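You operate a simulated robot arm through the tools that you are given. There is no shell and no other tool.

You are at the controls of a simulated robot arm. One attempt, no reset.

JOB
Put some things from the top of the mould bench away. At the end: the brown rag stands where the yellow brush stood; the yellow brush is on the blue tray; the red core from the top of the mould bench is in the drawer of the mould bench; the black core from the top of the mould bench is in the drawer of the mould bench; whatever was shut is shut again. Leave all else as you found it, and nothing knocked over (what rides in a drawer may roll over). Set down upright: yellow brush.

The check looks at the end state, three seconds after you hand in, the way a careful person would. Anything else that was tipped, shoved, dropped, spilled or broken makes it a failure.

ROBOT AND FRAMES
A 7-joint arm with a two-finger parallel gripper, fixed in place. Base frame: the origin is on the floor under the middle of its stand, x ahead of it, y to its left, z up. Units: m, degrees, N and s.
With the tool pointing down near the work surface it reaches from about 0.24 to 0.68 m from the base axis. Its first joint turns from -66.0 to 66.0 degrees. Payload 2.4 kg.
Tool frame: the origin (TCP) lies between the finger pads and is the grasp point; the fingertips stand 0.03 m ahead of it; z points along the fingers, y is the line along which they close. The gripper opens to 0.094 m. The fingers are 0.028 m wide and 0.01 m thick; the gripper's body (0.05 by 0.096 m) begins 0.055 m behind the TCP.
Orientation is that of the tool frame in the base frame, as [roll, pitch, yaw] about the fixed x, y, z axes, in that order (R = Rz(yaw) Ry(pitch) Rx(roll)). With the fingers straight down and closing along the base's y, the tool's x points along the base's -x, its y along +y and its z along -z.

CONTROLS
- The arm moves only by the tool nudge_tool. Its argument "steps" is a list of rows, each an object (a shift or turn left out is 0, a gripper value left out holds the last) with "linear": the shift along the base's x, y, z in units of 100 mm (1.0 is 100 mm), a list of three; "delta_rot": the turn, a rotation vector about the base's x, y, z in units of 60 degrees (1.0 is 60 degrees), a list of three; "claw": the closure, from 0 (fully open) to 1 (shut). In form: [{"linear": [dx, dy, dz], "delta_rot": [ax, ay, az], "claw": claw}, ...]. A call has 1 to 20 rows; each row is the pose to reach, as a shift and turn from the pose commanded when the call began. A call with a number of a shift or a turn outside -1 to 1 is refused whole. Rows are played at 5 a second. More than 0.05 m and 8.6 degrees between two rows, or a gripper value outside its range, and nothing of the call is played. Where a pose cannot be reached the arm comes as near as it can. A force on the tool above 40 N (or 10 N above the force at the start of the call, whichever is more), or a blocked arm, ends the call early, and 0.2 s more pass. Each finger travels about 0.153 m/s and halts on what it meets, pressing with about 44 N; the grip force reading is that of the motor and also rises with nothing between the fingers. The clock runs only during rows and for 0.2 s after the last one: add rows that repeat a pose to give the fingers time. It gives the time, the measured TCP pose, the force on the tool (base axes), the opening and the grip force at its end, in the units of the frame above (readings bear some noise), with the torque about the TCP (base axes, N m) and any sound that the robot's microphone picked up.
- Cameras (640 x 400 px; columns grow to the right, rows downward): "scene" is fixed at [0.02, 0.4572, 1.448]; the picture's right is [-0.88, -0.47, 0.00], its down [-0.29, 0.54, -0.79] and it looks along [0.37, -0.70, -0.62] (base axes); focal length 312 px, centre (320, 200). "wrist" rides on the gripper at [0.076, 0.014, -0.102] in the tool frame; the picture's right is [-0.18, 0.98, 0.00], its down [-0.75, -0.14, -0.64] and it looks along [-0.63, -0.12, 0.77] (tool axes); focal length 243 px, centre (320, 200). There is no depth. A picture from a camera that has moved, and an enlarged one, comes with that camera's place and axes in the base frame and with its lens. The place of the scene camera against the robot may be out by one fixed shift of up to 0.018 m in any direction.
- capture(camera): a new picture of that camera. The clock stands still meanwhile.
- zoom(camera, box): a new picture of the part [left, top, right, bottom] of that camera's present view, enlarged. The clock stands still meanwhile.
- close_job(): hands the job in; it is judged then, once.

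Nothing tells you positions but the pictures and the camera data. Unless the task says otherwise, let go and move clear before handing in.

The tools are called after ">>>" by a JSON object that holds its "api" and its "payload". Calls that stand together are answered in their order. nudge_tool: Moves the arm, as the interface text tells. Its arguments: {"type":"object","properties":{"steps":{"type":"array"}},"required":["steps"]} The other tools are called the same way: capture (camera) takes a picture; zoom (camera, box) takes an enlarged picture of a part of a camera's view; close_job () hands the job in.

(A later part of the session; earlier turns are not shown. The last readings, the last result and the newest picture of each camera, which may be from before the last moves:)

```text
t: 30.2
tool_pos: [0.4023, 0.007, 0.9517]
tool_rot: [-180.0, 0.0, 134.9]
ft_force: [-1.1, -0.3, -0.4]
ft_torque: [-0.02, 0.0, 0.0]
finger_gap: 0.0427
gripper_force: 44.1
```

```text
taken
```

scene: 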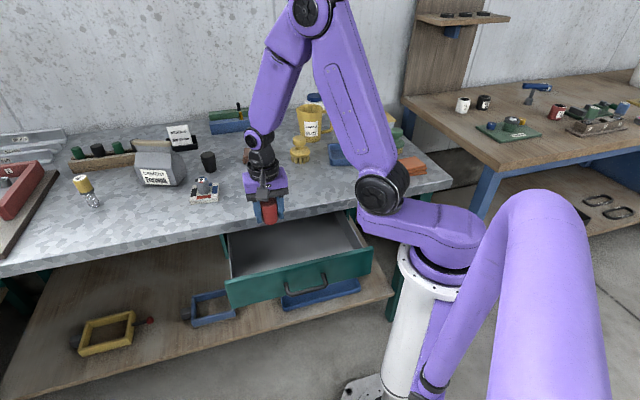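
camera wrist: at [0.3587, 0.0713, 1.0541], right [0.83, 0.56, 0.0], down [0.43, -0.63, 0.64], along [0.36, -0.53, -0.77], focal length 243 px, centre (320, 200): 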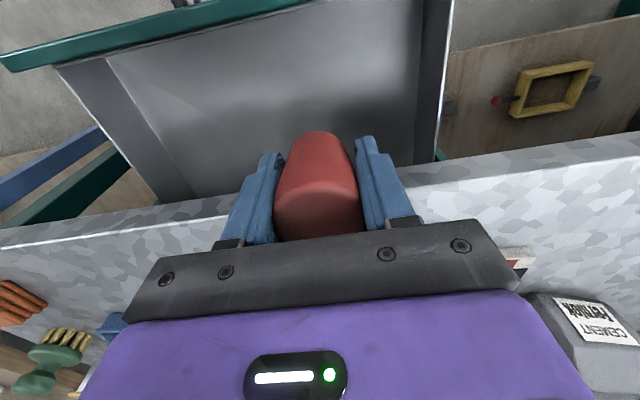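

Aligned over the open drawer with clearance on all sides. I'll lower the core in stages.

>>> {"api": "nudge_tool", "payload": {"steps": [{"linear": [0, 0, -0.25]}, {"linear": [0, 0, -0.5]}, {"linear": [0, 0, -0.75]}, {"linear": [0, 0, -1.0]}, {"linear": [0, 0, -1.0]}]}}

>>> {"api": "nudge_tool", "payload": {"steps": [{"linear": [0, 0, -0.2]}, {"linear": [0, 0, -0.4]}, {"linear": [0, 0, -0.6]}, {"linear": [0, 0, -0.6]}]}}

>>> {"api": "capture", "payload": {"camera": "wrist"}}

>>> {"api": "zoom", "payload": {"camera": "scene", "box": [210, 170, 390, 312]}}

```text
t: 31.4
tool_pos: [0.4034, 0.0069, 0.852]
tool_rot: [180.0, 0.0, 134.9]
ft_force: [0.6, 0.1, 0.6]
ft_torque: [0.01, -0.02, 0.02]
finger_gap: 0.0425
gripper_force: 44.1
```

```text
t: 32.4
tool_pos: [0.4036, 0.0069, 0.7929]
tool_rot: [180.0, 0.0, 134.9]
ft_force: [-0.7, 0.2, -1.2]
ft_torque: [-0.01, 0.01, -0.01]
finger_gap: 0.0425
gripper_force: 43.9
```

```text
taken
camera wrist: at [0.3603, 0.0706, 0.8947], right [0.83, 0.56, 0.0], down [0.43, -0.63, 0.64], along [0.36, -0.53, -0.77], focal length 243 px, centre (320, 200)
```

wrist: 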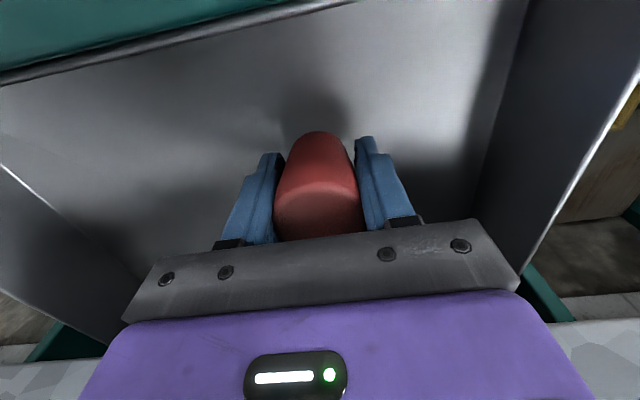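

```text
2.82 times, centred on (300, 241) of scene
camera zoom: at [0.02, 0.4572, 1.448], right [-0.88, -0.47, 0.0], down [-0.29, 0.54, -0.79], along [0.37, -0.7, -0.62], focal length 878 px, centre (376, 84)
```

zoom: 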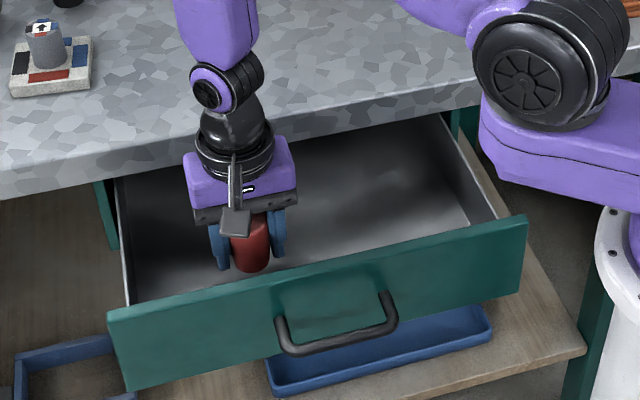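

Still above the drawer floor. I'll lower in small increments and watch the force.

>>> {"api": "nudge_tool", "payload": {"steps": [{"linear": [0, 0, -0.07]}, {"linear": [0, 0, -0.14]}, {"linear": [0, 0, -0.14]}]}}

>>> {"api": "nudge_tool", "payload": {"steps": [{"linear": [0, 0, -0.05]}, {"linear": [0, 0, -0.05]}]}}

>>> {"api": "nudge_tool", "payload": {"steps": [{"linear": [0, 0, -0.05]}, {"linear": [0, 0, -0.05]}]}}

>>> {"api": "capture", "payload": {"camera": "wrist"}}

```text
t: 33.2
tool_pos: [0.4039, 0.0063, 0.7794]
tool_rot: [180.0, 0.0, 134.9]
ft_force: [0.5, 0.8, -0.2]
ft_torque: [0.02, 0.02, 0.02]
finger_gap: 0.0423
gripper_force: 44.2
```

```text
t: 33.8
tool_pos: [0.4033, 0.0069, 0.7738]
tool_rot: [-180.0, 0.0, 134.9]
ft_force: [0.7, 0.6, -0.9]
ft_torque: [0.0, 0.0, -0.02]
finger_gap: 0.0424
gripper_force: 43.7
```

```text
t: 34.2
tool_pos: [0.4038, 0.0056, 0.7722]
tool_rot: [-180.0, 0.0, 134.9]
ft_force: [-2.4, -1.7, 14.3]
ft_torque: [0.09, -0.05, 0.02]
finger_gap: 0.0424
gripper_force: 44.6
stopped in row 1: the force on the tool passed its limit at 58 N (the readings are from after the stop); the commanded pose is now the measured one
```

```text
taken
camera wrist: at [0.3601, 0.0704, 0.8741], right [0.83, 0.56, 0.0], down [0.43, -0.63, 0.64], along [0.36, -0.53, -0.77], focal length 243 px, centre (320, 200)
```

wrist: 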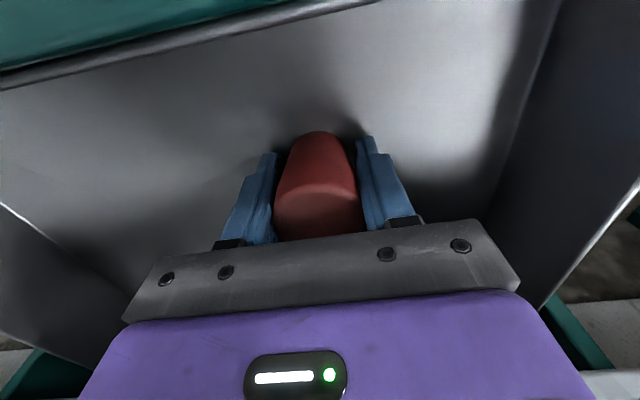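

The core touched the drawer floor (floor ≈0.735). I'll release and rise straight up.

>>> {"api": "nudge_tool", "payload": {"steps": [{"claw": 0.4}, {"claw": 0.1}, {"claw": 0.1}, {"linear": [0, 0, 0.2], "claw": 0.1}, {"linear": [0, 0, 0.45], "claw": 0.1}, {"linear": [0, 0, 0.7], "claw": 0.1}, {"linear": [0, 0, 1.0], "claw": 0.1}]}}

>>> {"api": "nudge_tool", "payload": {"steps": [{"linear": [0, 0, 0.3]}, {"linear": [0, 0, 0.6]}, {"linear": [0, 0, 1.0]}, {"linear": [0, 0, 1.0]}]}}

>>> {"api": "capture", "payload": {"camera": "wrist"}}

>>> {"api": "capture", "payload": {"camera": "scene"}}

```text
t: 35.8
tool_pos: [0.4034, 0.0063, 0.8713]
tool_rot: [-180.0, 0.1, 134.8]
ft_force: [-0.6, -0.3, 0.8]
ft_torque: [0.0, -0.01, 0.0]
finger_gap: 0.0843
gripper_force: 0.1
```

```text
t: 36.8
tool_pos: [0.4055, 0.009, 0.972]
tool_rot: [179.9, 0.0, 134.8]
ft_force: [0.6, -0.5, 0.2]
ft_torque: [-0.01, 0.0, 0.02]
finger_gap: 0.0848
gripper_force: 0.0
```

```text
taken
camera wrist: at [0.3614, 0.0728, 1.0741], right [0.83, 0.56, 0.0], down [0.43, -0.63, 0.64], along [0.36, -0.53, -0.77], focal length 243 px, centre (320, 200)
```

wrist: 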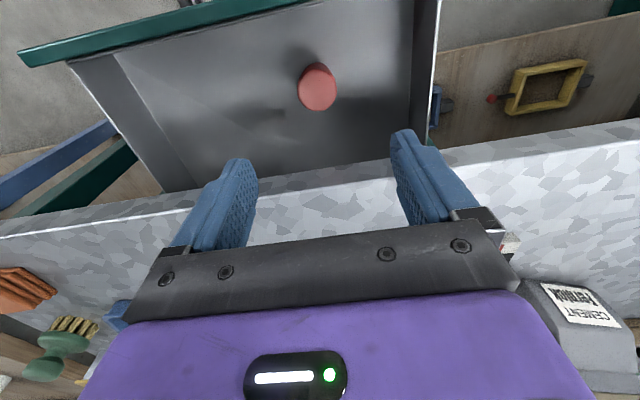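

```text
taken
```

scene: 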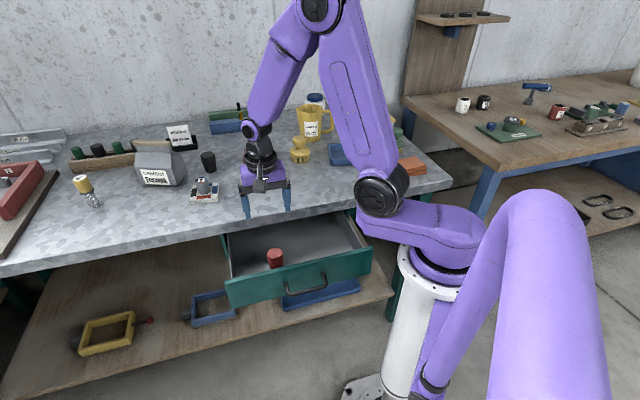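

The red core stands in the drawer. Next is the black core, which at 0.765 m is beyond straight-down reach, so I'll approach it with the tool tilted about 30° outward along the radial direction.

>>> {"api": "nudge_tool", "payload": {"steps": [{"linear": [0.2, -0.1, 0.1], "delta_rot": [0, 0, 0.1156]}, {"linear": [0.4, -0.2, 0.2], "delta_rot": [0, 0, 0.2312]}, {"linear": [0.6, -0.3, 0.3], "delta_rot": [0, 0, 0.3468]}, {"linear": [0.8, -0.4, 0.4], "delta_rot": [0, 0, 0.4624]}, {"linear": [1.0, -0.5, 0.5], "delta_rot": [0, 0, 0.578]}]}}

>>> {"api": "nudge_tool", "payload": {"steps": [{"linear": [0.2, -0.08, 0], "delta_rot": [-0.0182, -0.0983, 0]}, {"linear": [0.4, -0.17, 0], "delta_rot": [-0.0364, -0.1966, 0]}, {"linear": [0.6, -0.26, 0], "delta_rot": [-0.0546, -0.2949, 0]}, {"linear": [0.8, -0.34, 0], "delta_rot": [-0.0728, -0.3932, 0]}, {"linear": [1.0, -0.43, 0], "delta_rot": [-0.091, -0.4915, 0]}]}}

>>> {"api": "nudge_tool", "payload": {"steps": [{"linear": [0.25, -0.1, 0]}, {"linear": [0.5, -0.2, 0]}, {"linear": [0.75, -0.3, 0]}, {"linear": [0.99, -0.43, -0.1]}, {"linear": [0.99, -0.43, -0.17]}, {"linear": [0.99, -0.43, -0.17]}]}}

>>> {"api": "capture", "payload": {"camera": "wrist"}}

>>> {"api": "capture", "payload": {"camera": "scene"}}

```text
t: 38.0
tool_pos: [0.5037, -0.0421, 1.0217]
tool_rot: [179.9, 0.1, 169.7]
ft_force: [-0.1, -0.1, -0.5]
ft_torque: [-0.06, -0.01, 0.01]
finger_gap: 0.0844
gripper_force: 0.0
```

```text
t: 39.2
tool_pos: [0.6038, -0.0875, 1.021]
tool_rot: [180.0, 30.2, 169.6]
ft_force: [0.0, -0.9, 0.0]
ft_torque: [0.0, 0.02, -0.03]
finger_gap: 0.0847
gripper_force: 0.1
```

```text
t: 40.6
tool_pos: [0.7027, -0.1299, 1.0041]
tool_rot: [-179.9, 30.1, 169.5]
ft_force: [-0.2, 0.0, 0.6]
ft_torque: [-0.02, -0.03, 0.0]
finger_gap: 0.0846
gripper_force: 0.1
```

```text
taken
camera wrist: at [0.59, -0.0943, 1.0547], right [0.33, 0.94, 0.09], down [0.3, -0.2, 0.93], along [0.89, -0.28, -0.35], focal length 243 px, centre (320, 200)
```

wrist: 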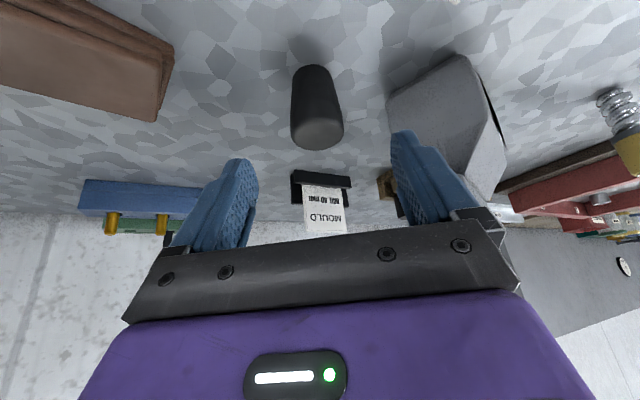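

```text
taken
```

scene: 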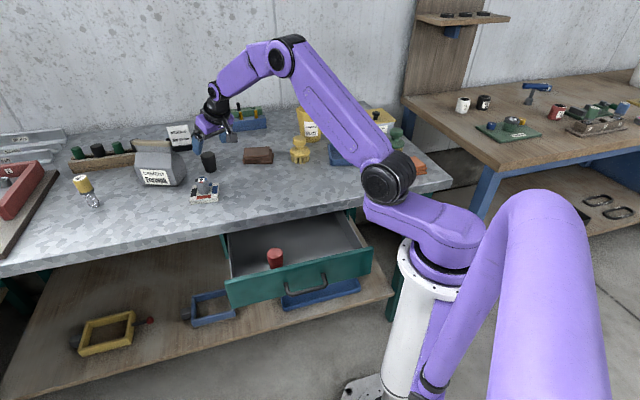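

>>> {"api": "zoom", "payload": {"camera": "wrist", "box": [220, 40, 460, 190]}}

>>> {"api": "zoom", "payload": {"camera": "scene", "box": [130, 90, 290, 210]}}

```text
2.67 times, centred on (340, 115) of wrist
camera zoom: at [0.59, -0.0943, 1.0547], right [0.33, 0.94, 0.09], down [0.3, -0.2, 0.93], along [0.89, -0.28, -0.35], focal length 647 px, centre (267, 427)
```

zoom: 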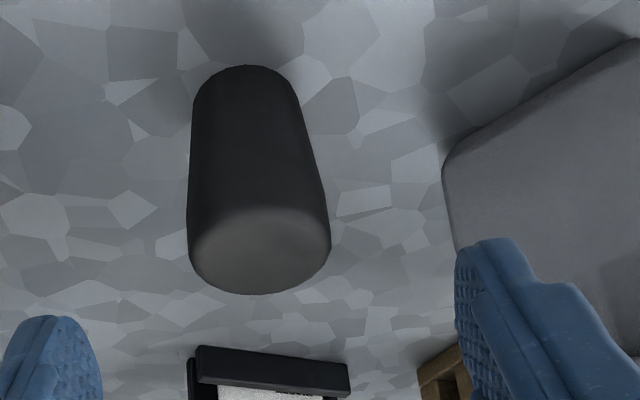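

```text
3.33 times, centred on (210, 150) of scene
camera zoom: at [0.02, 0.4572, 1.448], right [-0.88, -0.47, 0.0], down [-0.29, 0.54, -0.79], along [0.37, -0.7, -0.62], focal length 1038 px, centre (687, 367)
```

zoom: 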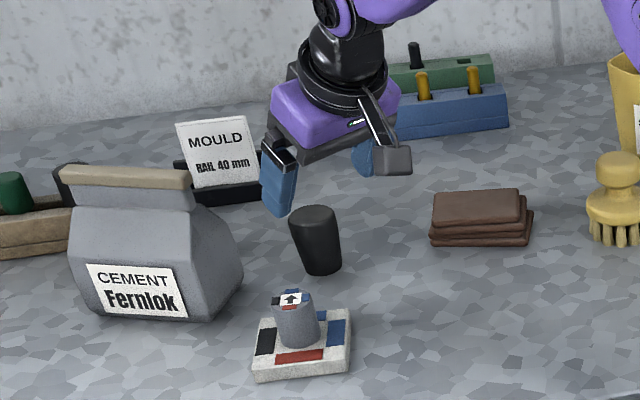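

The core is at about (0.749,-0.140) and the bag corner at (0.808,-0.08), which leaves clearance. I'll narrow the fingers slightly and slide in along the tool axis.

>>> {"api": "nudge_tool", "payload": {"steps": [{"linear": [0, 0, 0], "claw": 0.26}, {"linear": [0.11, -0.02, -0.21], "claw": 0.26}, {"linear": [0.22, -0.04, -0.42], "claw": 0.26}, {"linear": [0.34, -0.07, -0.64], "claw": 0.26}, {"linear": [0.462, -0.096, -0.872], "claw": 0.26}, {"linear": [0.462, -0.096, -0.872], "claw": 0.26}]}}

>>> {"api": "capture", "payload": {"camera": "wrist"}}

>>> {"api": "zoom", "payload": {"camera": "scene", "box": [130, 90, 290, 210]}}

```text
t: 42.0
tool_pos: [0.7503, -0.1383, 0.9177]
tool_rot: [-180.0, 30.0, 169.6]
ft_force: [0.9, -0.4, -0.7]
ft_torque: [0.02, -0.01, 0.03]
finger_gap: 0.0697
gripper_force: 0.1
```

```text
taken
camera wrist: at [0.6373, -0.1038, 0.9677], right [0.33, 0.94, 0.09], down [0.3, -0.2, 0.93], along [0.89, -0.28, -0.35], focal length 243 px, centre (320, 200)
```

wrist: 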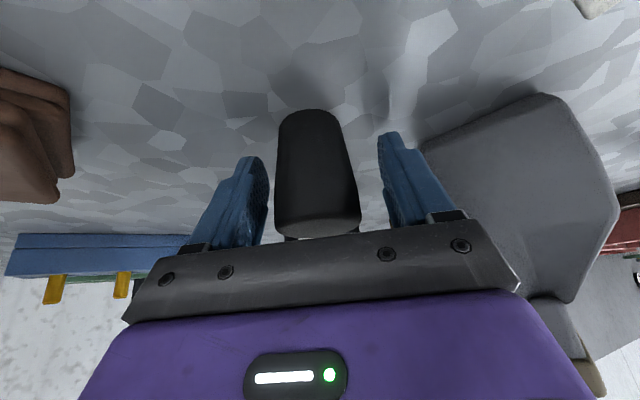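

```text
3.33 times, centred on (210, 150) of scene
camera zoom: at [0.02, 0.4572, 1.448], right [-0.88, -0.47, 0.0], down [-0.29, 0.54, -0.79], along [0.37, -0.7, -0.62], focal length 1038 px, centre (687, 367)
```

zoom: 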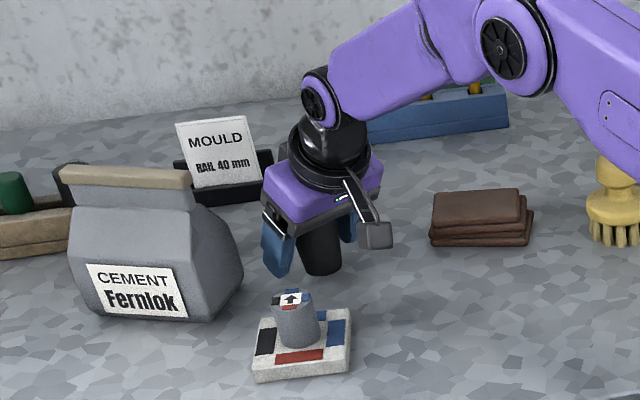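

The black core sits between the fingers with nothing touching. Closing, then lifting along vertical.

>>> {"api": "nudge_tool", "payload": {"steps": [{"claw": 0.5}, {"claw": 0.8}, {"claw": 1.0}, {"claw": 1.0}, {"claw": 1.0}]}}

>>> {"api": "nudge_tool", "payload": {"steps": [{"linear": [0, 0, 0.1]}, {"linear": [-0.05, 0.01, 0.3]}, {"linear": [-0.15, 0.03, 0.6]}, {"linear": [-0.25, 0.05, 0.9]}, {"linear": [-0.25, 0.05, 1.0]}, {"linear": [-0.25, 0.05, 1.0]}]}}

>>> {"api": "capture", "payload": {"camera": "wrist"}}

>>> {"api": "capture", "payload": {"camera": "scene"}}

```text
t: 43.2
tool_pos: [0.7511, -0.139, 0.918]
tool_rot: [180.0, 30.0, 169.7]
ft_force: [-0.5, -0.2, -0.5]
ft_torque: [0.01, -0.03, -0.02]
finger_gap: 0.047
gripper_force: 43.5
```

```text
t: 44.6
tool_pos: [0.7237, -0.134, 1.0166]
tool_rot: [180.0, 30.2, 169.6]
ft_force: [-0.1, -0.1, -1.0]
ft_torque: [-0.03, 0.01, -0.02]
finger_gap: 0.0468
gripper_force: 43.9
```

```text
taken
camera wrist: at [0.6118, -0.0984, 1.0669], right [0.33, 0.94, 0.09], down [0.3, -0.2, 0.93], along [0.89, -0.28, -0.35], focal length 243 px, centre (320, 200)
```

wrist: 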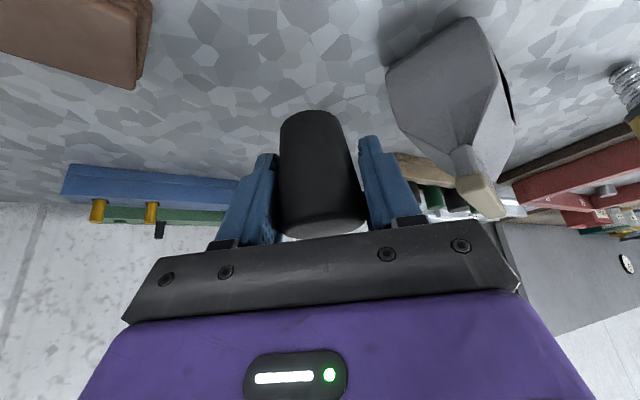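

```text
taken
```

scene: 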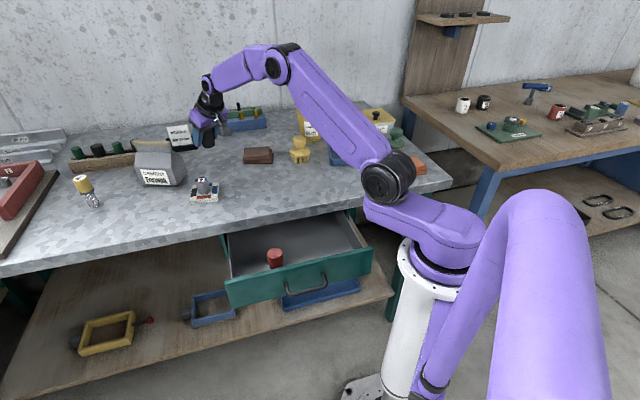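

The black core is held (gap 47 mm). I'll carry it back toward the drawer, turning about the vertical so that the tool leans along the drawer's length while the core stays upright.

>>> {"api": "nudge_tool", "payload": {"steps": [{"linear": [-0.25, 0.05, 0]}, {"linear": [-0.5, 0.1, 0]}, {"linear": [-0.75, 0.16, 0]}, {"linear": [-0.95, 0.22, 0]}]}}

>>> {"api": "nudge_tool", "payload": {"steps": [{"linear": [-0.25, 0.05, 0]}, {"linear": [-0.5, 0.1, 0]}, {"linear": [-0.75, 0.16, 0]}, {"linear": [-0.95, 0.22, 0]}]}}

>>> {"api": "nudge_tool", "payload": {"steps": [{"linear": [-0.2, 0.04, 0], "delta_rot": [0, 0, 0.1]}, {"linear": [-0.4, 0.08, 0], "delta_rot": [0, 0, 0.2]}, {"linear": [-0.6, 0.13, 0], "delta_rot": [0, 0, 0.3]}, {"linear": [-0.8, 0.18, 0], "delta_rot": [0, 0, 0.4]}, {"linear": [-0.95, 0.22, 0], "delta_rot": [0, 0, 0.46]}]}}

>>> {"api": "nudge_tool", "payload": {"steps": [{"linear": [-0.2, 0.04, 0], "delta_rot": [0, 0, 0.1]}, {"linear": [-0.4, 0.08, 0], "delta_rot": [0, 0, 0.2]}, {"linear": [-0.6, 0.13, 0], "delta_rot": [0, 0, 0.3]}, {"linear": [-0.8, 0.18, 0], "delta_rot": [0, 0, 0.4]}, {"linear": [-0.946, 0.216, 0], "delta_rot": [0, 0, 0.463]}, {"linear": [-0.946, 0.216, 0], "delta_rot": [0, 0, 0.463]}]}}

>>> {"api": "capture", "payload": {"camera": "wrist"}}

>>> {"api": "capture", "payload": {"camera": "scene"}}

```text
t: 45.6
tool_pos: [0.6295, -0.1113, 1.0179]
tool_rot: [180.0, 30.0, 169.5]
ft_force: [0.2, -0.5, -0.8]
ft_torque: [-0.02, -0.02, 0.02]
finger_gap: 0.0465
gripper_force: 43.7
```

```text
t: 46.6
tool_pos: [0.5348, -0.0908, 1.017]
tool_rot: [180.0, 30.1, 169.6]
ft_force: [-0.2, -0.3, -0.7]
ft_torque: [0.01, -0.01, -0.01]
finger_gap: 0.0467
gripper_force: 43.9
```

```text
t: 47.8
tool_pos: [0.4391, -0.0692, 1.0178]
tool_rot: [180.0, 30.0, -162.8]
ft_force: [0.4, 0.2, -0.3]
ft_torque: [-0.02, 0.02, 0.03]
finger_gap: 0.0466
gripper_force: 43.7
```

```text
t: 49.2
tool_pos: [0.3454, -0.0465, 1.0189]
tool_rot: [179.8, 30.1, -135.0]
ft_force: [-0.3, 0.1, -0.3]
ft_torque: [0.02, 0.04, 0.02]
finger_gap: 0.0468
gripper_force: 44.4
```

```text
taken
camera wrist: at [0.2528, -0.1193, 1.0684], right [-0.58, 0.81, 0.09], down [0.33, 0.13, 0.93], along [0.74, 0.57, -0.35], focal length 243 px, centre (320, 200)
```

wrist: 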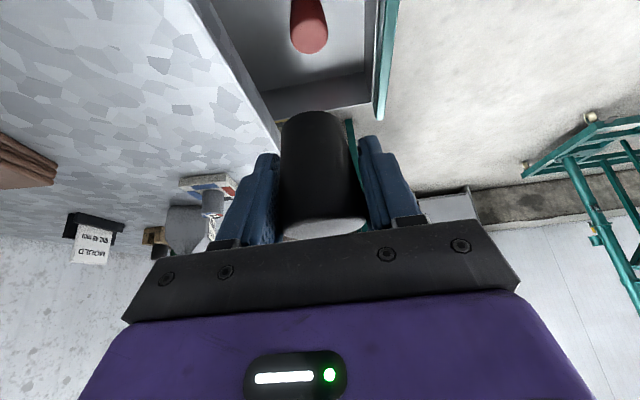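

```text
taken
```

scene: 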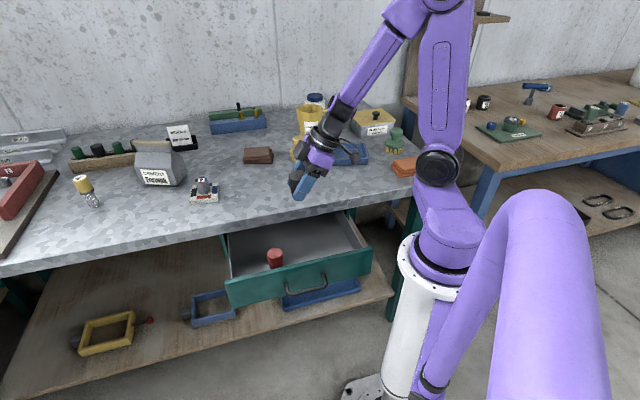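

In position over the drawer with the red core further along it. I'll lower in stages.

>>> {"api": "nudge_tool", "payload": {"steps": [{"linear": [0, 0, -0.25]}, {"linear": [0, 0, -0.5]}, {"linear": [0, 0, -0.75]}, {"linear": [0, 0, -1.0]}, {"linear": [0, 0, -1.0]}]}}

>>> {"api": "nudge_tool", "payload": {"steps": [{"linear": [0, 0, -0.2]}, {"linear": [0, 0, -0.4]}, {"linear": [0, 0, -0.6]}, {"linear": [0, 0, -0.7]}, {"linear": [0, 0, -0.7]}]}}

>>> {"api": "capture", "payload": {"camera": "wrist"}}

>>> {"api": "capture", "payload": {"camera": "scene"}}

```text
t: 50.4
tool_pos: [0.3482, -0.0472, 0.9184]
tool_rot: [179.5, 30.0, -135.3]
ft_force: [-0.2, 0.8, -1.1]
ft_torque: [-0.01, 0.01, -0.01]
finger_gap: 0.0465
gripper_force: 44.5
out of reach, approached as far as the arm can: row 4, 5
```

```text
t: 51.6
tool_pos: [0.3812, -0.0491, 0.8903]
tool_rot: [179.6, 29.8, -135.2]
ft_force: [-0.8, -1.0, -0.7]
ft_torque: [0.01, 0.0, 0.02]
finger_gap: 0.0462
gripper_force: 44.1
out of reach, approached as far as the arm can: row 1, 2, 3, 4, 5
```

```text
taken
camera wrist: at [0.2893, -0.1217, 0.9408], right [-0.58, 0.81, 0.1], down [0.34, 0.13, 0.93], along [0.74, 0.57, -0.35], focal length 243 px, centre (320, 200)
```

wrist: 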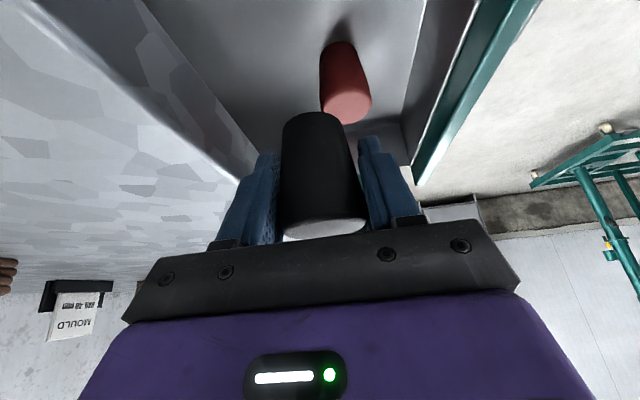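

```text
taken
```

scene: 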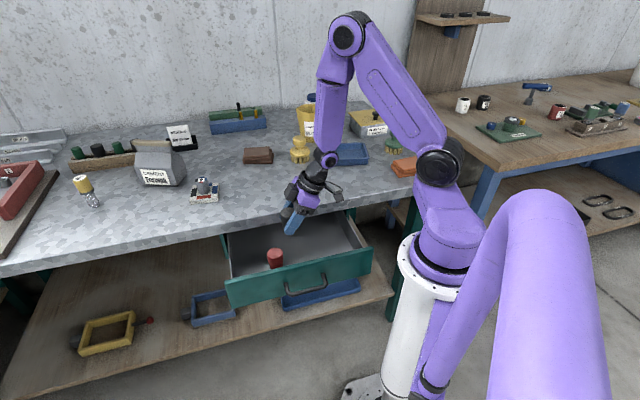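

That lean can't be reached down in the drawer; the arm drifted, so I'll stop and back up. Instead I'll set the black core upright on the free bench spot where the red core stood, and regrip it with the tool vertical.

>>> {"api": "nudge_tool", "payload": {"steps": [{"linear": [0.1, 0, 0.25]}, {"linear": [0.1, 0, 0.5]}, {"linear": [0.1, 0, 0.75]}, {"linear": [0.1, 0, 1.0]}, {"linear": [0.1, 0, 1.0]}]}}

>>> {"api": "nudge_tool", "payload": {"steps": [{"linear": [0, 0, 0.2]}, {"linear": [0, 0, 0.5]}, {"linear": [0, 0, 0.7]}, {"linear": [0, 0, 0.7]}]}}

>>> {"api": "capture", "payload": {"camera": "scene"}}

```text
t: 52.8
tool_pos: [0.3921, -0.0495, 0.9903]
tool_rot: [-180.0, 29.9, -135.1]
ft_force: [-0.1, 0.3, -1.1]
ft_torque: [0.01, -0.05, 0.0]
finger_gap: 0.0458
gripper_force: 44.3
```

```text
t: 53.8
tool_pos: [0.3907, -0.0496, 1.0611]
tool_rot: [-180.0, 30.0, -135.0]
ft_force: [-0.7, -0.2, -0.4]
ft_torque: [0.0, -0.01, -0.01]
finger_gap: 0.046
gripper_force: 44.1
```

```text
taken
```

scene: 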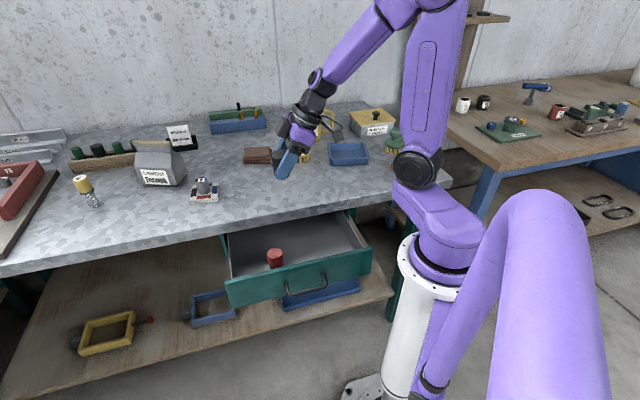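

>>> {"api": "nudge_tool", "payload": {"steps": [{"linear": [0.2, -0.1, 0], "delta_rot": [0, 0, -0.1]}, {"linear": [0.4, -0.2, 0], "delta_rot": [0, 0, -0.2]}, {"linear": [0.6, -0.28, -0.1], "delta_rot": [0, 0, -0.3]}, {"linear": [0.8, -0.35, -0.2], "delta_rot": [0, 0, -0.4]}, {"linear": [0.9, -0.4, -0.3], "delta_rot": [0, 0, -0.4617]}]}}

>>> {"api": "nudge_tool", "payload": {"steps": [{"linear": [0.2, -0.1, 0], "delta_rot": [0, 0, -0.1]}, {"linear": [0.4, -0.2, 0], "delta_rot": [0, 0, -0.2]}, {"linear": [0.6, -0.28, -0.1], "delta_rot": [0, 0, -0.3]}, {"linear": [0.8, -0.35, -0.2], "delta_rot": [0, 0, -0.4]}, {"linear": [0.89, -0.41, -0.3], "delta_rot": [0, 0, -0.4617]}, {"linear": [0.89, -0.41, -0.3], "delta_rot": [0, 0, -0.4617]}]}}

>>> {"api": "capture", "payload": {"camera": "wrist"}}

>>> {"api": "zoom", "payload": {"camera": "scene", "box": [170, 100, 350, 220]}}

```text
t: 55.0
tool_pos: [0.4826, -0.0906, 1.0314]
tool_rot: [-180.0, 30.1, -162.8]
ft_force: [-0.1, -0.8, -0.3]
ft_torque: [0.01, -0.01, -0.01]
finger_gap: 0.046
gripper_force: 44.5
```

```text
t: 56.4
tool_pos: [0.571, -0.1312, 1.0019]
tool_rot: [-180.0, 30.1, 169.5]
ft_force: [0.1, 0.1, -0.2]
ft_torque: [0.02, -0.03, -0.01]
finger_gap: 0.0458
gripper_force: 45.0
```

```text
taken
camera wrist: at [0.4588, -0.0951, 1.0518], right [0.34, 0.94, 0.09], down [0.3, -0.2, 0.93], along [0.89, -0.29, -0.35], focal length 243 px, centre (320, 200)
```

wrist: 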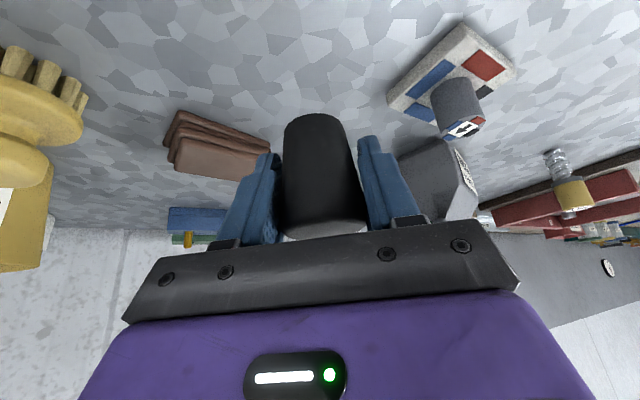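

```text
3.33 times, centred on (260, 160) of scene
camera zoom: at [0.02, 0.4572, 1.448], right [-0.88, -0.47, 0.0], down [-0.29, 0.54, -0.79], along [0.37, -0.7, -0.62], focal length 1038 px, centre (520, 333)
```

zoom: 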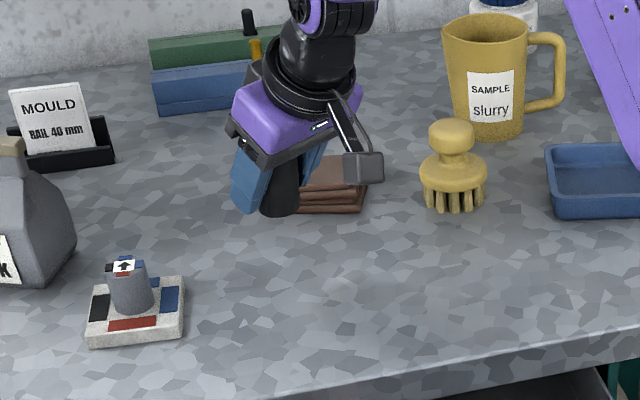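

The spot is free and the core hangs upright. Lowering to just above the bench, then in fine steps until contact.

>>> {"api": "nudge_tool", "payload": {"steps": [{"linear": [0, 0, -0.2]}, {"linear": [0, 0, -0.4]}, {"linear": [0, 0, -0.6]}, {"linear": [0, 0, -0.75]}, {"linear": [0, 0, -0.75]}]}}

>>> {"api": "nudge_tool", "payload": {"steps": [{"linear": [0, 0, -0.02]}, {"linear": [0, 0, -0.04]}, {"linear": [0, 0, -0.04]}]}}

>>> {"api": "capture", "payload": {"camera": "wrist"}}

>>> {"api": "zoom", "payload": {"camera": "scene", "box": [200, 120, 320, 210]}}

```text
t: 57.6
tool_pos: [0.5725, -0.1295, 0.9259]
tool_rot: [180.0, 30.1, 169.6]
ft_force: [-1.3, 0.0, -1.4]
ft_torque: [0.01, -0.01, -0.04]
finger_gap: 0.046
gripper_force: 44.2
```

```text
t: 58.4
tool_pos: [0.5714, -0.1301, 0.9223]
tool_rot: [180.0, 30.1, 169.6]
ft_force: [0.1, 0.2, -0.2]
ft_torque: [0.02, 0.0, 0.01]
finger_gap: 0.0459
gripper_force: 44.4
```

```text
taken
camera wrist: at [0.4585, -0.0946, 0.972], right [0.33, 0.94, 0.09], down [0.3, -0.2, 0.93], along [0.89, -0.28, -0.35], focal length 243 px, centre (320, 200)
```

wrist: 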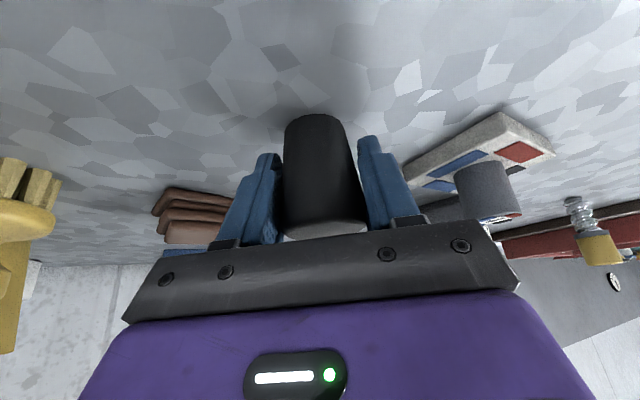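

```text
4.44 times, centred on (260, 165) of scene
camera zoom: at [0.02, 0.4572, 1.448], right [-0.88, -0.47, 0.0], down [-0.29, 0.54, -0.79], along [0.37, -0.7, -0.62], focal length 1384 px, centre (587, 356)
```

zoom: 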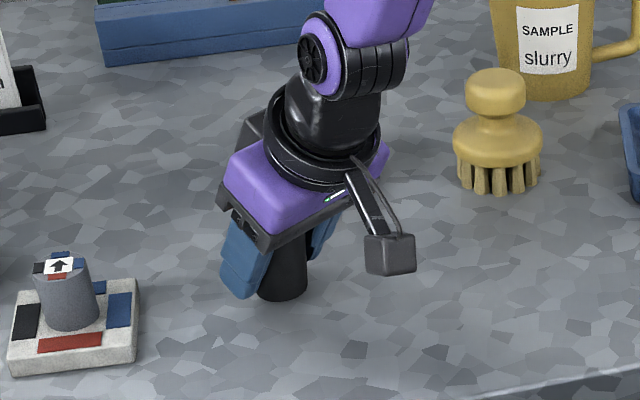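

>>> {"api": "nudge_tool", "payload": {"steps": [{"linear": [0, 0, -0.03]}, {"linear": [0, 0, -0.03]}]}}

>>> {"api": "nudge_tool", "payload": {"steps": [{"linear": [0, 0, -0.02]}, {"linear": [0, 0, -0.02]}]}}

>>> {"api": "zoom", "payload": {"camera": "scene", "box": [230, 150, 290, 190]}}

>>> {"api": "zoom", "payload": {"camera": "wrist", "box": [240, 80, 400, 240]}}

```text
t: 59.0
tool_pos: [0.5717, -0.1301, 0.9197]
tool_rot: [-180.0, 30.0, 169.5]
ft_force: [-0.2, 0.3, -0.7]
ft_torque: [0.0, 0.02, -0.01]
finger_gap: 0.0457
gripper_force: 43.7
```

```text
t: 59.6
tool_pos: [0.5717, -0.1301, 0.916]
tool_rot: [-180.0, 30.1, 169.5]
ft_force: [0.5, 0.3, -0.7]
ft_torque: [0.03, 0.0, 0.01]
finger_gap: 0.0458
gripper_force: 44.2
```

```text
10.00 times, centred on (260, 170) of scene
camera zoom: at [0.02, 0.4572, 1.448], right [-0.88, -0.47, 0.0], down [-0.29, 0.54, -0.79], along [0.37, -0.7, -0.62], focal length 3115 px, centre (920, 500)
```

zoom: 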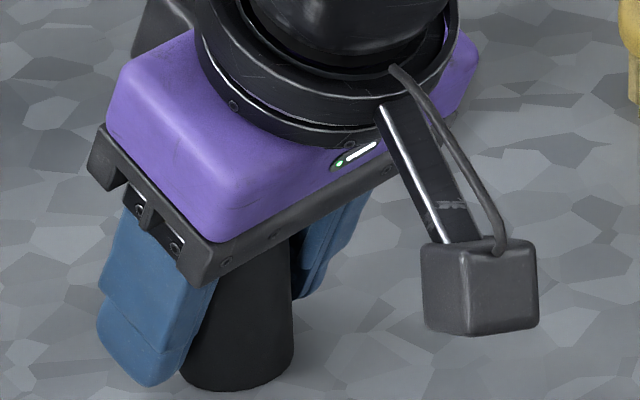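

```text
2.50 times, centred on (320, 160) of wrist
camera zoom: at [0.4588, -0.095, 0.967], right [0.33, 0.94, 0.09], down [0.3, -0.2, 0.93], along [0.89, -0.28, -0.35], focal length 606 px, centre (320, 300)
```

zoom: 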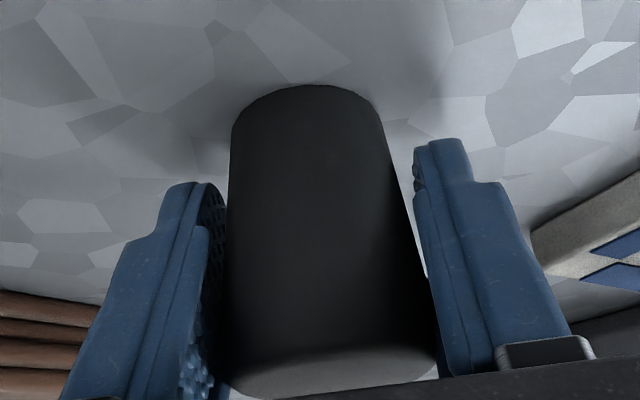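

No contact yet; continuing in 2 mm steps.

>>> {"api": "nudge_tool", "payload": {"steps": [{"linear": [0, 0, -0.02]}, {"linear": [0, 0, -0.02]}]}}

>>> {"api": "nudge_tool", "payload": {"steps": [{"linear": [0, 0, -0.02]}, {"linear": [0, 0, -0.02]}]}}

>>> {"api": "nudge_tool", "payload": {"steps": [{"linear": [0, 0, -0.02]}, {"linear": [0, 0, -0.02]}]}}

>>> {"api": "zoom", "payload": {"camera": "scene", "box": [230, 150, 290, 190]}}

```text
t: 60.2
tool_pos: [0.5706, -0.1299, 0.915]
tool_rot: [180.0, 30.4, 169.6]
ft_force: [-11.6, 0.5, 23.6]
ft_torque: [0.16, 0.02, 0.06]
finger_gap: 0.0459
gripper_force: 44.6
```

```text
t: 60.6
tool_pos: [0.5721, -0.1298, 0.9169]
tool_rot: [-180.0, 30.4, 169.6]
ft_force: [-10.7, 1.7, 13.6]
ft_torque: [0.06, 0.16, 0.04]
finger_gap: 0.0459
gripper_force: 44.0
stopped in row 1: the force on the tool passed its limit at 42 N (the readings are from after the stop); the commanded pose is now the measured one
```

```text
t: 61.2
tool_pos: [0.5733, -0.131, 0.9164]
tool_rot: [-179.9, 30.7, 169.4]
ft_force: [-16.8, 1.3, 33.5]
ft_torque: [0.27, 0.14, 0.06]
finger_gap: 0.0455
gripper_force: 44.2
```

```text
10.00 times, centred on (260, 170) of scene
camera zoom: at [0.0189, 0.4574, 1.448], right [-0.88, -0.47, 0.0], down [-0.29, 0.54, -0.79], along [0.37, -0.7, -0.62], focal length 3115 px, centre (920, 500)
```

zoom: 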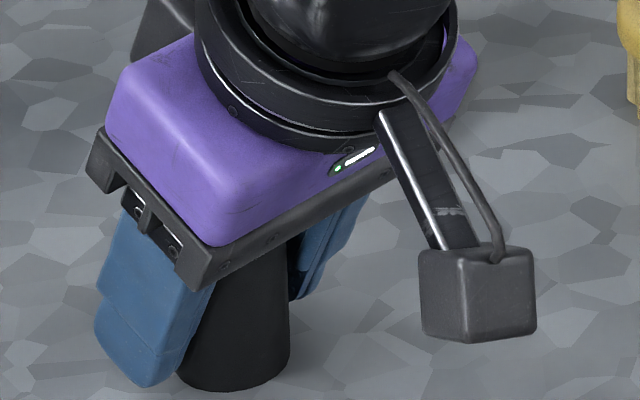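

Contact made. I'll relieve the pressure by a millimetre, release, and back out along the tool axis.

>>> {"api": "nudge_tool", "payload": {"steps": [{"linear": [-0.005, 0, 0.02]}, {"linear": [-0.005, 0, 0.02]}]}}

>>> {"api": "nudge_tool", "payload": {"steps": [{"claw": 0.45}, {"claw": 0.3}, {"claw": 0.25}, {"claw": 0.25}]}}

>>> {"api": "capture", "payload": {"camera": "wrist"}}

>>> {"api": "zoom", "payload": {"camera": "scene", "box": [200, 130, 300, 200]}}

```text
t: 61.8
tool_pos: [0.5728, -0.1291, 0.9162]
tool_rot: [-179.9, 30.5, 169.5]
ft_force: [5.5, -0.6, 5.7]
ft_torque: [-0.11, -0.29, -0.05]
finger_gap: 0.0459
gripper_force: 44.0
```

```text
t: 62.8
tool_pos: [0.5717, -0.1309, 0.9163]
tool_rot: [-180.0, 30.4, 169.5]
ft_force: [-0.1, 0.1, 0.8]
ft_torque: [-0.01, 0.0, -0.02]
finger_gap: 0.0708
gripper_force: 0.0
```

```text
taken
camera wrist: at [0.4585, -0.0952, 0.9656], right [0.34, 0.94, 0.09], down [0.29, -0.2, 0.93], along [0.9, -0.29, -0.34], focal length 243 px, centre (320, 200)
```

wrist: 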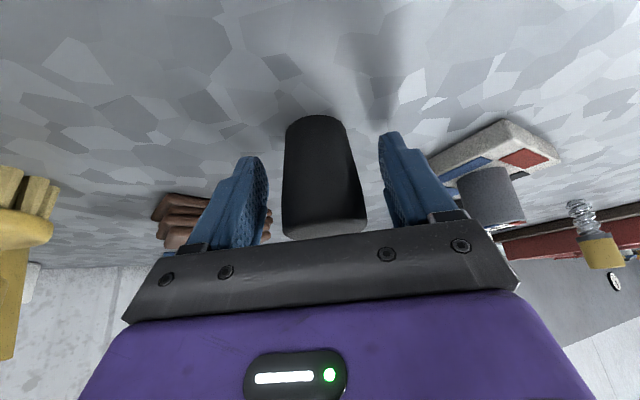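

```text
5.71 times, centred on (250, 165) of scene
camera zoom: at [0.02, 0.4572, 1.448], right [-0.88, -0.47, 0.0], down [-0.29, 0.54, -0.79], along [0.37, -0.7, -0.62], focal length 1780 px, centre (720, 400)
```

zoom: 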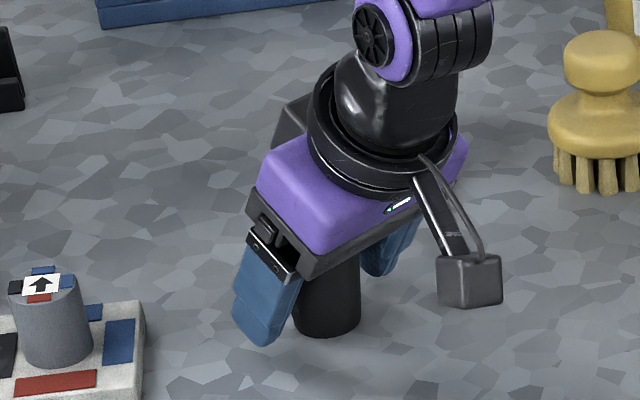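

The black core stands upright on the bench. I'll back out along the tool axis, then straighten the tool and turn it to close along the bench direction for the regrip.

>>> {"api": "nudge_tool", "payload": {"steps": [{"linear": [-0.12, 0.02, 0.22]}, {"linear": [-0.25, 0.045, 0.44]}, {"linear": [-0.37, 0.07, 0.66]}, {"linear": [-0.5, 0.09, 0.88]}, {"linear": [-0.5, 0.09, 0.88]}]}}

>>> {"api": "nudge_tool", "payload": {"steps": [{"linear": [0, 0, 0.1], "delta_rot": [0.0184, 0.0998, 0], "claw": 0.0}, {"linear": [0, 0, 0.2], "delta_rot": [0.0368, 0.1996, 0], "claw": 0.0}, {"linear": [0, 0, 0.3], "delta_rot": [0.0552, 0.2994, 0], "claw": 0.0}, {"linear": [0, 0, 0.3], "delta_rot": [0.0736, 0.3992, 0], "claw": 0.0}, {"linear": [0, 0, 0.3], "delta_rot": [0.092, 0.498, 0], "claw": 0.0}, {"linear": [0, 0, 0.3], "delta_rot": [0.092, 0.498, 0], "claw": 0.0}]}}

>>> {"api": "nudge_tool", "payload": {"steps": [{"linear": [0.1, -0.01, 0], "delta_rot": [0, 0, -0.1156]}, {"linear": [0.2, -0.03, 0], "delta_rot": [0, 0, -0.2312]}, {"linear": [0.3, -0.05, 0], "delta_rot": [0, 0, -0.3468]}, {"linear": [0.4, -0.07, 0], "delta_rot": [0, 0, -0.4624]}, {"linear": [0.5, -0.09, 0], "delta_rot": [0, 0, -0.576]}, {"linear": [0.5, -0.09, 0], "delta_rot": [0, 0, -0.576]}]}}

>>> {"api": "capture", "payload": {"camera": "wrist"}}

>>> {"api": "capture", "payload": {"camera": "scene"}}

```text
t: 64.0
tool_pos: [0.5216, -0.1205, 1.0045]
tool_rot: [180.0, 30.3, 169.4]
ft_force: [0.2, -0.3, 0.3]
ft_torque: [0.01, -0.01, 0.01]
finger_gap: 0.0706
gripper_force: 0.0
```

```text
t: 65.4
tool_pos: [0.5221, -0.1228, 1.0338]
tool_rot: [180.0, -0.1, 169.5]
ft_force: [-0.1, -1.3, 0.8]
ft_torque: [-0.02, 0.02, 0.03]
finger_gap: 0.094
gripper_force: 0.0
```

```text
t: 66.8
tool_pos: [0.5712, -0.1312, 1.0335]
tool_rot: [179.9, -0.1, 134.8]
ft_force: [-1.0, 0.4, -0.9]
ft_torque: [0.02, 0.0, 0.0]
finger_gap: 0.0941
gripper_force: 0.0
```

```text
taken
camera wrist: at [0.5289, -0.0674, 1.1352], right [0.83, 0.56, 0.0], down [0.43, -0.63, 0.64], along [0.36, -0.53, -0.77], focal length 243 px, centre (320, 200)
```

wrist: 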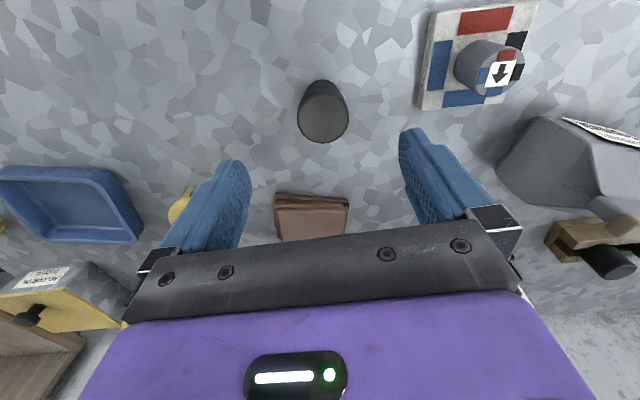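

```text
taken
```

scene: 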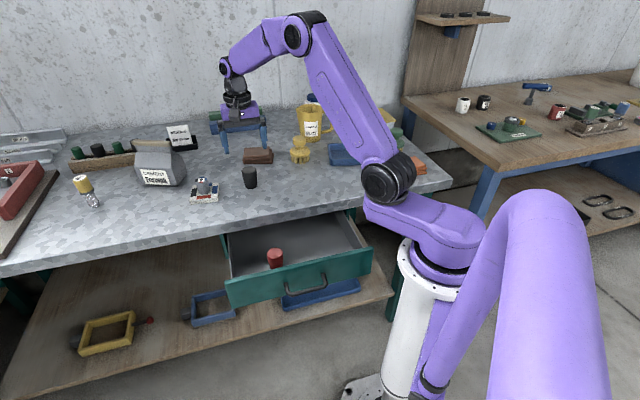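

The core is upright under the tool. Descending to regrip it vertically.

>>> {"api": "nudge_tool", "payload": {"steps": [{"linear": [0.02, 0.02, -0.25]}, {"linear": [0.02, 0.02, -0.5]}, {"linear": [0.02, 0.02, -0.75]}, {"linear": [0.02, 0.02, -1.0]}, {"linear": [0.02, 0.02, -1.0]}]}}

>>> {"api": "nudge_tool", "payload": {"steps": [{"linear": [0, 0, -0.1]}, {"linear": [0, 0, -0.2]}, {"linear": [0, 0, -0.2]}]}}

>>> {"api": "capture", "payload": {"camera": "wrist"}}

```text
t: 68.0
tool_pos: [0.5753, -0.1279, 0.9333]
tool_rot: [179.9, 0.0, 135.0]
ft_force: [0.5, -0.7, 0.6]
ft_torque: [-0.03, -0.02, 0.01]
finger_gap: 0.0941
gripper_force: 0.1
```

```text
t: 68.8
tool_pos: [0.5726, -0.1285, 0.9118]
tool_rot: [179.9, 0.0, 135.0]
ft_force: [0.3, -0.2, 0.7]
ft_torque: [0.0, 0.02, -0.03]
finger_gap: 0.0937
gripper_force: 0.0
```

```text
taken
camera wrist: at [0.5301, -0.0639, 1.0149], right [0.83, 0.56, 0.0], down [0.43, -0.63, 0.64], along [0.36, -0.53, -0.77], focal length 243 px, centre (320, 200)
```

wrist: 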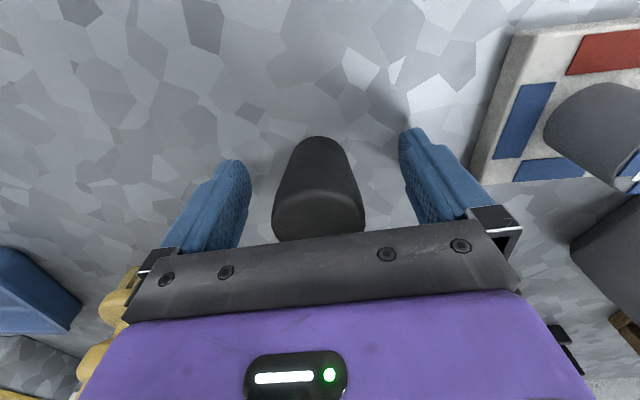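

>>> {"api": "nudge_tool", "payload": {"steps": [{"claw": 0.3}, {"claw": 0.6}, {"claw": 1.0}, {"claw": 1.0}, {"claw": 1.0}]}}

>>> {"api": "nudge_tool", "payload": {"steps": [{"linear": [0, 0, 0.1]}, {"linear": [0, 0, 0.3]}, {"linear": [0, 0, 0.6]}, {"linear": [0, 0, 0.9]}, {"linear": [0, 0, 0.9]}]}}

>>> {"api": "nudge_tool", "payload": {"steps": [{"linear": [-0.25, 0.05, 0]}, {"linear": [-0.5, 0.1, 0]}, {"linear": [-0.75, 0.15, 0]}, {"linear": [-0.9, 0.18, 0]}]}}

>>> {"api": "nudge_tool", "payload": {"steps": [{"linear": [-0.25, 0.05, 0]}, {"linear": [-0.5, 0.1, 0]}, {"linear": [-0.75, 0.15, 0]}, {"linear": [-0.9, 0.18, 0]}]}}

>>> {"api": "nudge_tool", "payload": {"steps": [{"linear": [-0.25, 0.05, 0]}, {"linear": [-0.5, 0.12, -0.1]}, {"linear": [-0.719, 0.175, -0.3]}, {"linear": [-0.719, 0.175, -0.5]}, {"linear": [-0.719, 0.175, -0.5]}]}}

>>> {"api": "capture", "payload": {"camera": "wrist"}}

>>> {"api": "capture", "payload": {"camera": "scene"}}

```text
t: 70.0
tool_pos: [0.5744, -0.127, 0.9138]
tool_rot: [180.0, 0.1, 134.9]
ft_force: [0.1, -1.2, -0.5]
ft_torque: [0.0, -0.02, 0.0]
finger_gap: 0.0435
gripper_force: 43.8
```

```text
t: 71.2
tool_pos: [0.5751, -0.1278, 1.0033]
tool_rot: [-180.0, 0.0, 135.0]
ft_force: [-0.1, -0.6, -0.7]
ft_torque: [-0.04, 0.04, -0.01]
finger_gap: 0.0434
gripper_force: 44.2
```

```text
t: 72.2
tool_pos: [0.4847, -0.1112, 1.0048]
tool_rot: [180.0, 0.0, 134.9]
ft_force: [-0.4, 0.8, -0.4]
ft_torque: [0.01, 0.05, 0.0]
finger_gap: 0.0432
gripper_force: 43.9
```

```text
t: 73.2
tool_pos: [0.3948, -0.0917, 1.0044]
tool_rot: [179.9, 0.0, 135.0]
ft_force: [1.1, 0.1, -0.3]
ft_torque: [-0.01, -0.03, 0.01]
finger_gap: 0.0431
gripper_force: 44.1
```

```text
t: 74.4
tool_pos: [0.3227, -0.0743, 0.9544]
tool_rot: [-180.0, 0.0, 134.9]
ft_force: [0.1, -0.5, -0.7]
ft_torque: [-0.02, 0.0, 0.01]
finger_gap: 0.0431
gripper_force: 44.0
```

```text
taken
camera wrist: at [0.2785, -0.0111, 1.0561], right [0.83, 0.56, 0.0], down [0.43, -0.63, 0.64], along [0.36, -0.53, -0.77], focal length 243 px, centre (320, 200)
```

wrist: 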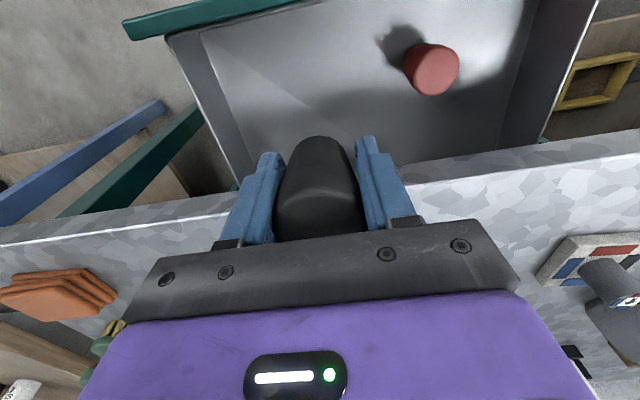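

```text
taken
```

scene: 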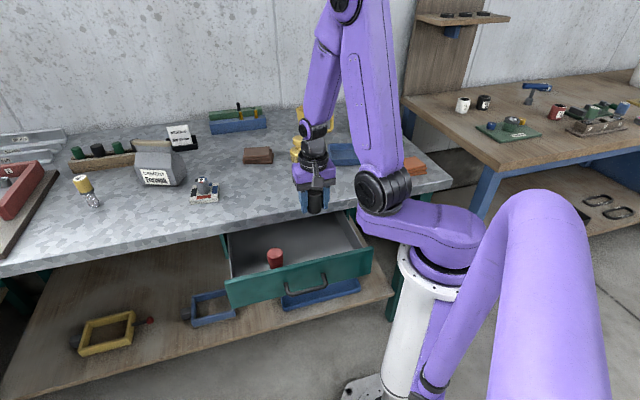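

Over the drawer, clear of the red core. Lowering in stages.

>>> {"api": "nudge_tool", "payload": {"steps": [{"linear": [0, 0, -0.25]}, {"linear": [0, 0, -0.5]}, {"linear": [0, 0, -0.75]}, {"linear": [0, 0, -1.0]}, {"linear": [0, 0, -1.0]}]}}

>>> {"api": "nudge_tool", "payload": {"steps": [{"linear": [0, 0, -0.2]}, {"linear": [0, 0, -0.4]}, {"linear": [0, 0, -0.6]}, {"linear": [0, 0, -0.68]}, {"linear": [0, 0, -0.68]}]}}

>>> {"api": "nudge_tool", "payload": {"steps": [{"linear": [0, 0, -0.04]}, {"linear": [0, 0, -0.04]}]}}

>>> {"api": "nudge_tool", "payload": {"steps": [{"linear": [0, 0, -0.03]}, {"linear": [0, 0, -0.03]}]}}

>>> {"api": "capture", "payload": {"camera": "wrist"}}

```text
t: 75.6
tool_pos: [0.3196, -0.0748, 0.8536]
tool_rot: [-179.9, 0.0, 135.0]
ft_force: [0.5, -0.9, 0.0]
ft_torque: [0.01, -0.02, -0.03]
finger_gap: 0.0432
gripper_force: 44.4
```

```text
t: 76.8
tool_pos: [0.3213, -0.0744, 0.7853]
tool_rot: [180.0, 0.0, 134.9]
ft_force: [-0.8, -0.3, -1.2]
ft_torque: [0.05, -0.02, 0.05]
finger_gap: 0.0435
gripper_force: 43.8
```

```text
t: 77.4
tool_pos: [0.3221, -0.0753, 0.7823]
tool_rot: [-180.0, 0.0, 134.9]
ft_force: [0.0, 0.4, -0.7]
ft_torque: [0.01, -0.01, 0.0]
finger_gap: 0.0433
gripper_force: 44.2
```

```text
t: 78.0
tool_pos: [0.3218, -0.0732, 0.7784]
tool_rot: [179.9, 0.0, 135.1]
ft_force: [-0.1, -1.2, -1.1]
ft_torque: [-0.02, 0.01, 0.02]
finger_gap: 0.0431
gripper_force: 43.9
```

```text
taken
camera wrist: at [0.278, -0.0107, 0.8805], right [0.83, 0.56, 0.0], down [0.43, -0.63, 0.64], along [0.36, -0.53, -0.77], focal length 243 px, centre (320, 200)
```

wrist: 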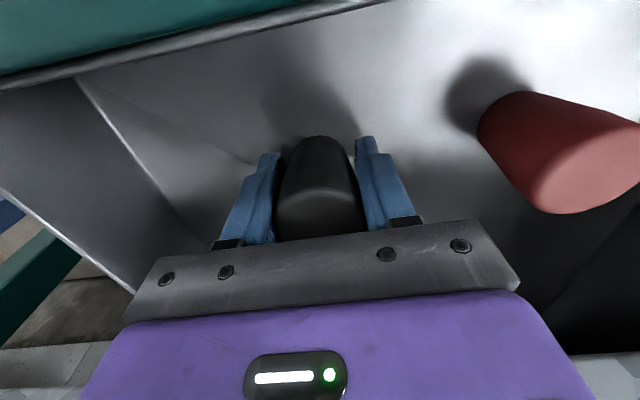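

>>> {"api": "nudge_tool", "payload": {"steps": [{"linear": [0, 0, -0.02]}, {"linear": [0, 0, -0.02]}]}}

>>> {"api": "nudge_tool", "payload": {"steps": [{"linear": [0, 0, -0.015]}, {"linear": [0, 0, -0.015]}]}}

```text
t: 78.6
tool_pos: [0.3214, -0.0741, 0.7755]
tool_rot: [180.0, 0.0, 135.0]
ft_force: [-0.6, -0.3, 0.0]
ft_torque: [-0.02, -0.01, -0.01]
finger_gap: 0.0432
gripper_force: 43.6
```

```text
t: 79.2
tool_pos: [0.3219, -0.074, 0.775]
tool_rot: [-180.0, 0.0, 135.0]
ft_force: [0.5, 0.1, 0.2]
ft_torque: [0.01, -0.04, -0.01]
finger_gap: 0.0433
gripper_force: 44.0
```

>>> {"api": "nudge_tool", "payload": {"steps": [{"linear": [0, 0, -0.015]}, {"linear": [0, 0, -0.015]}]}}

>>> {"api": "nudge_tool", "payload": {"steps": [{"linear": [0, 0, -0.01]}, {"linear": [0, 0, -0.01]}]}}

```text
t: 79.8
tool_pos: [0.3208, -0.0744, 0.7735]
tool_rot: [-179.9, 0.0, 134.9]
ft_force: [-0.8, -0.7, -0.2]
ft_torque: [-0.03, 0.02, 0.06]
finger_gap: 0.0429
gripper_force: 44.0
```

```text
t: 80.4
tool_pos: [0.3222, -0.074, 0.7712]
tool_rot: [179.9, 0.0, 134.9]
ft_force: [0.0, -0.4, -0.2]
ft_torque: [0.0, -0.01, 0.0]
finger_gap: 0.043
gripper_force: 44.2
```

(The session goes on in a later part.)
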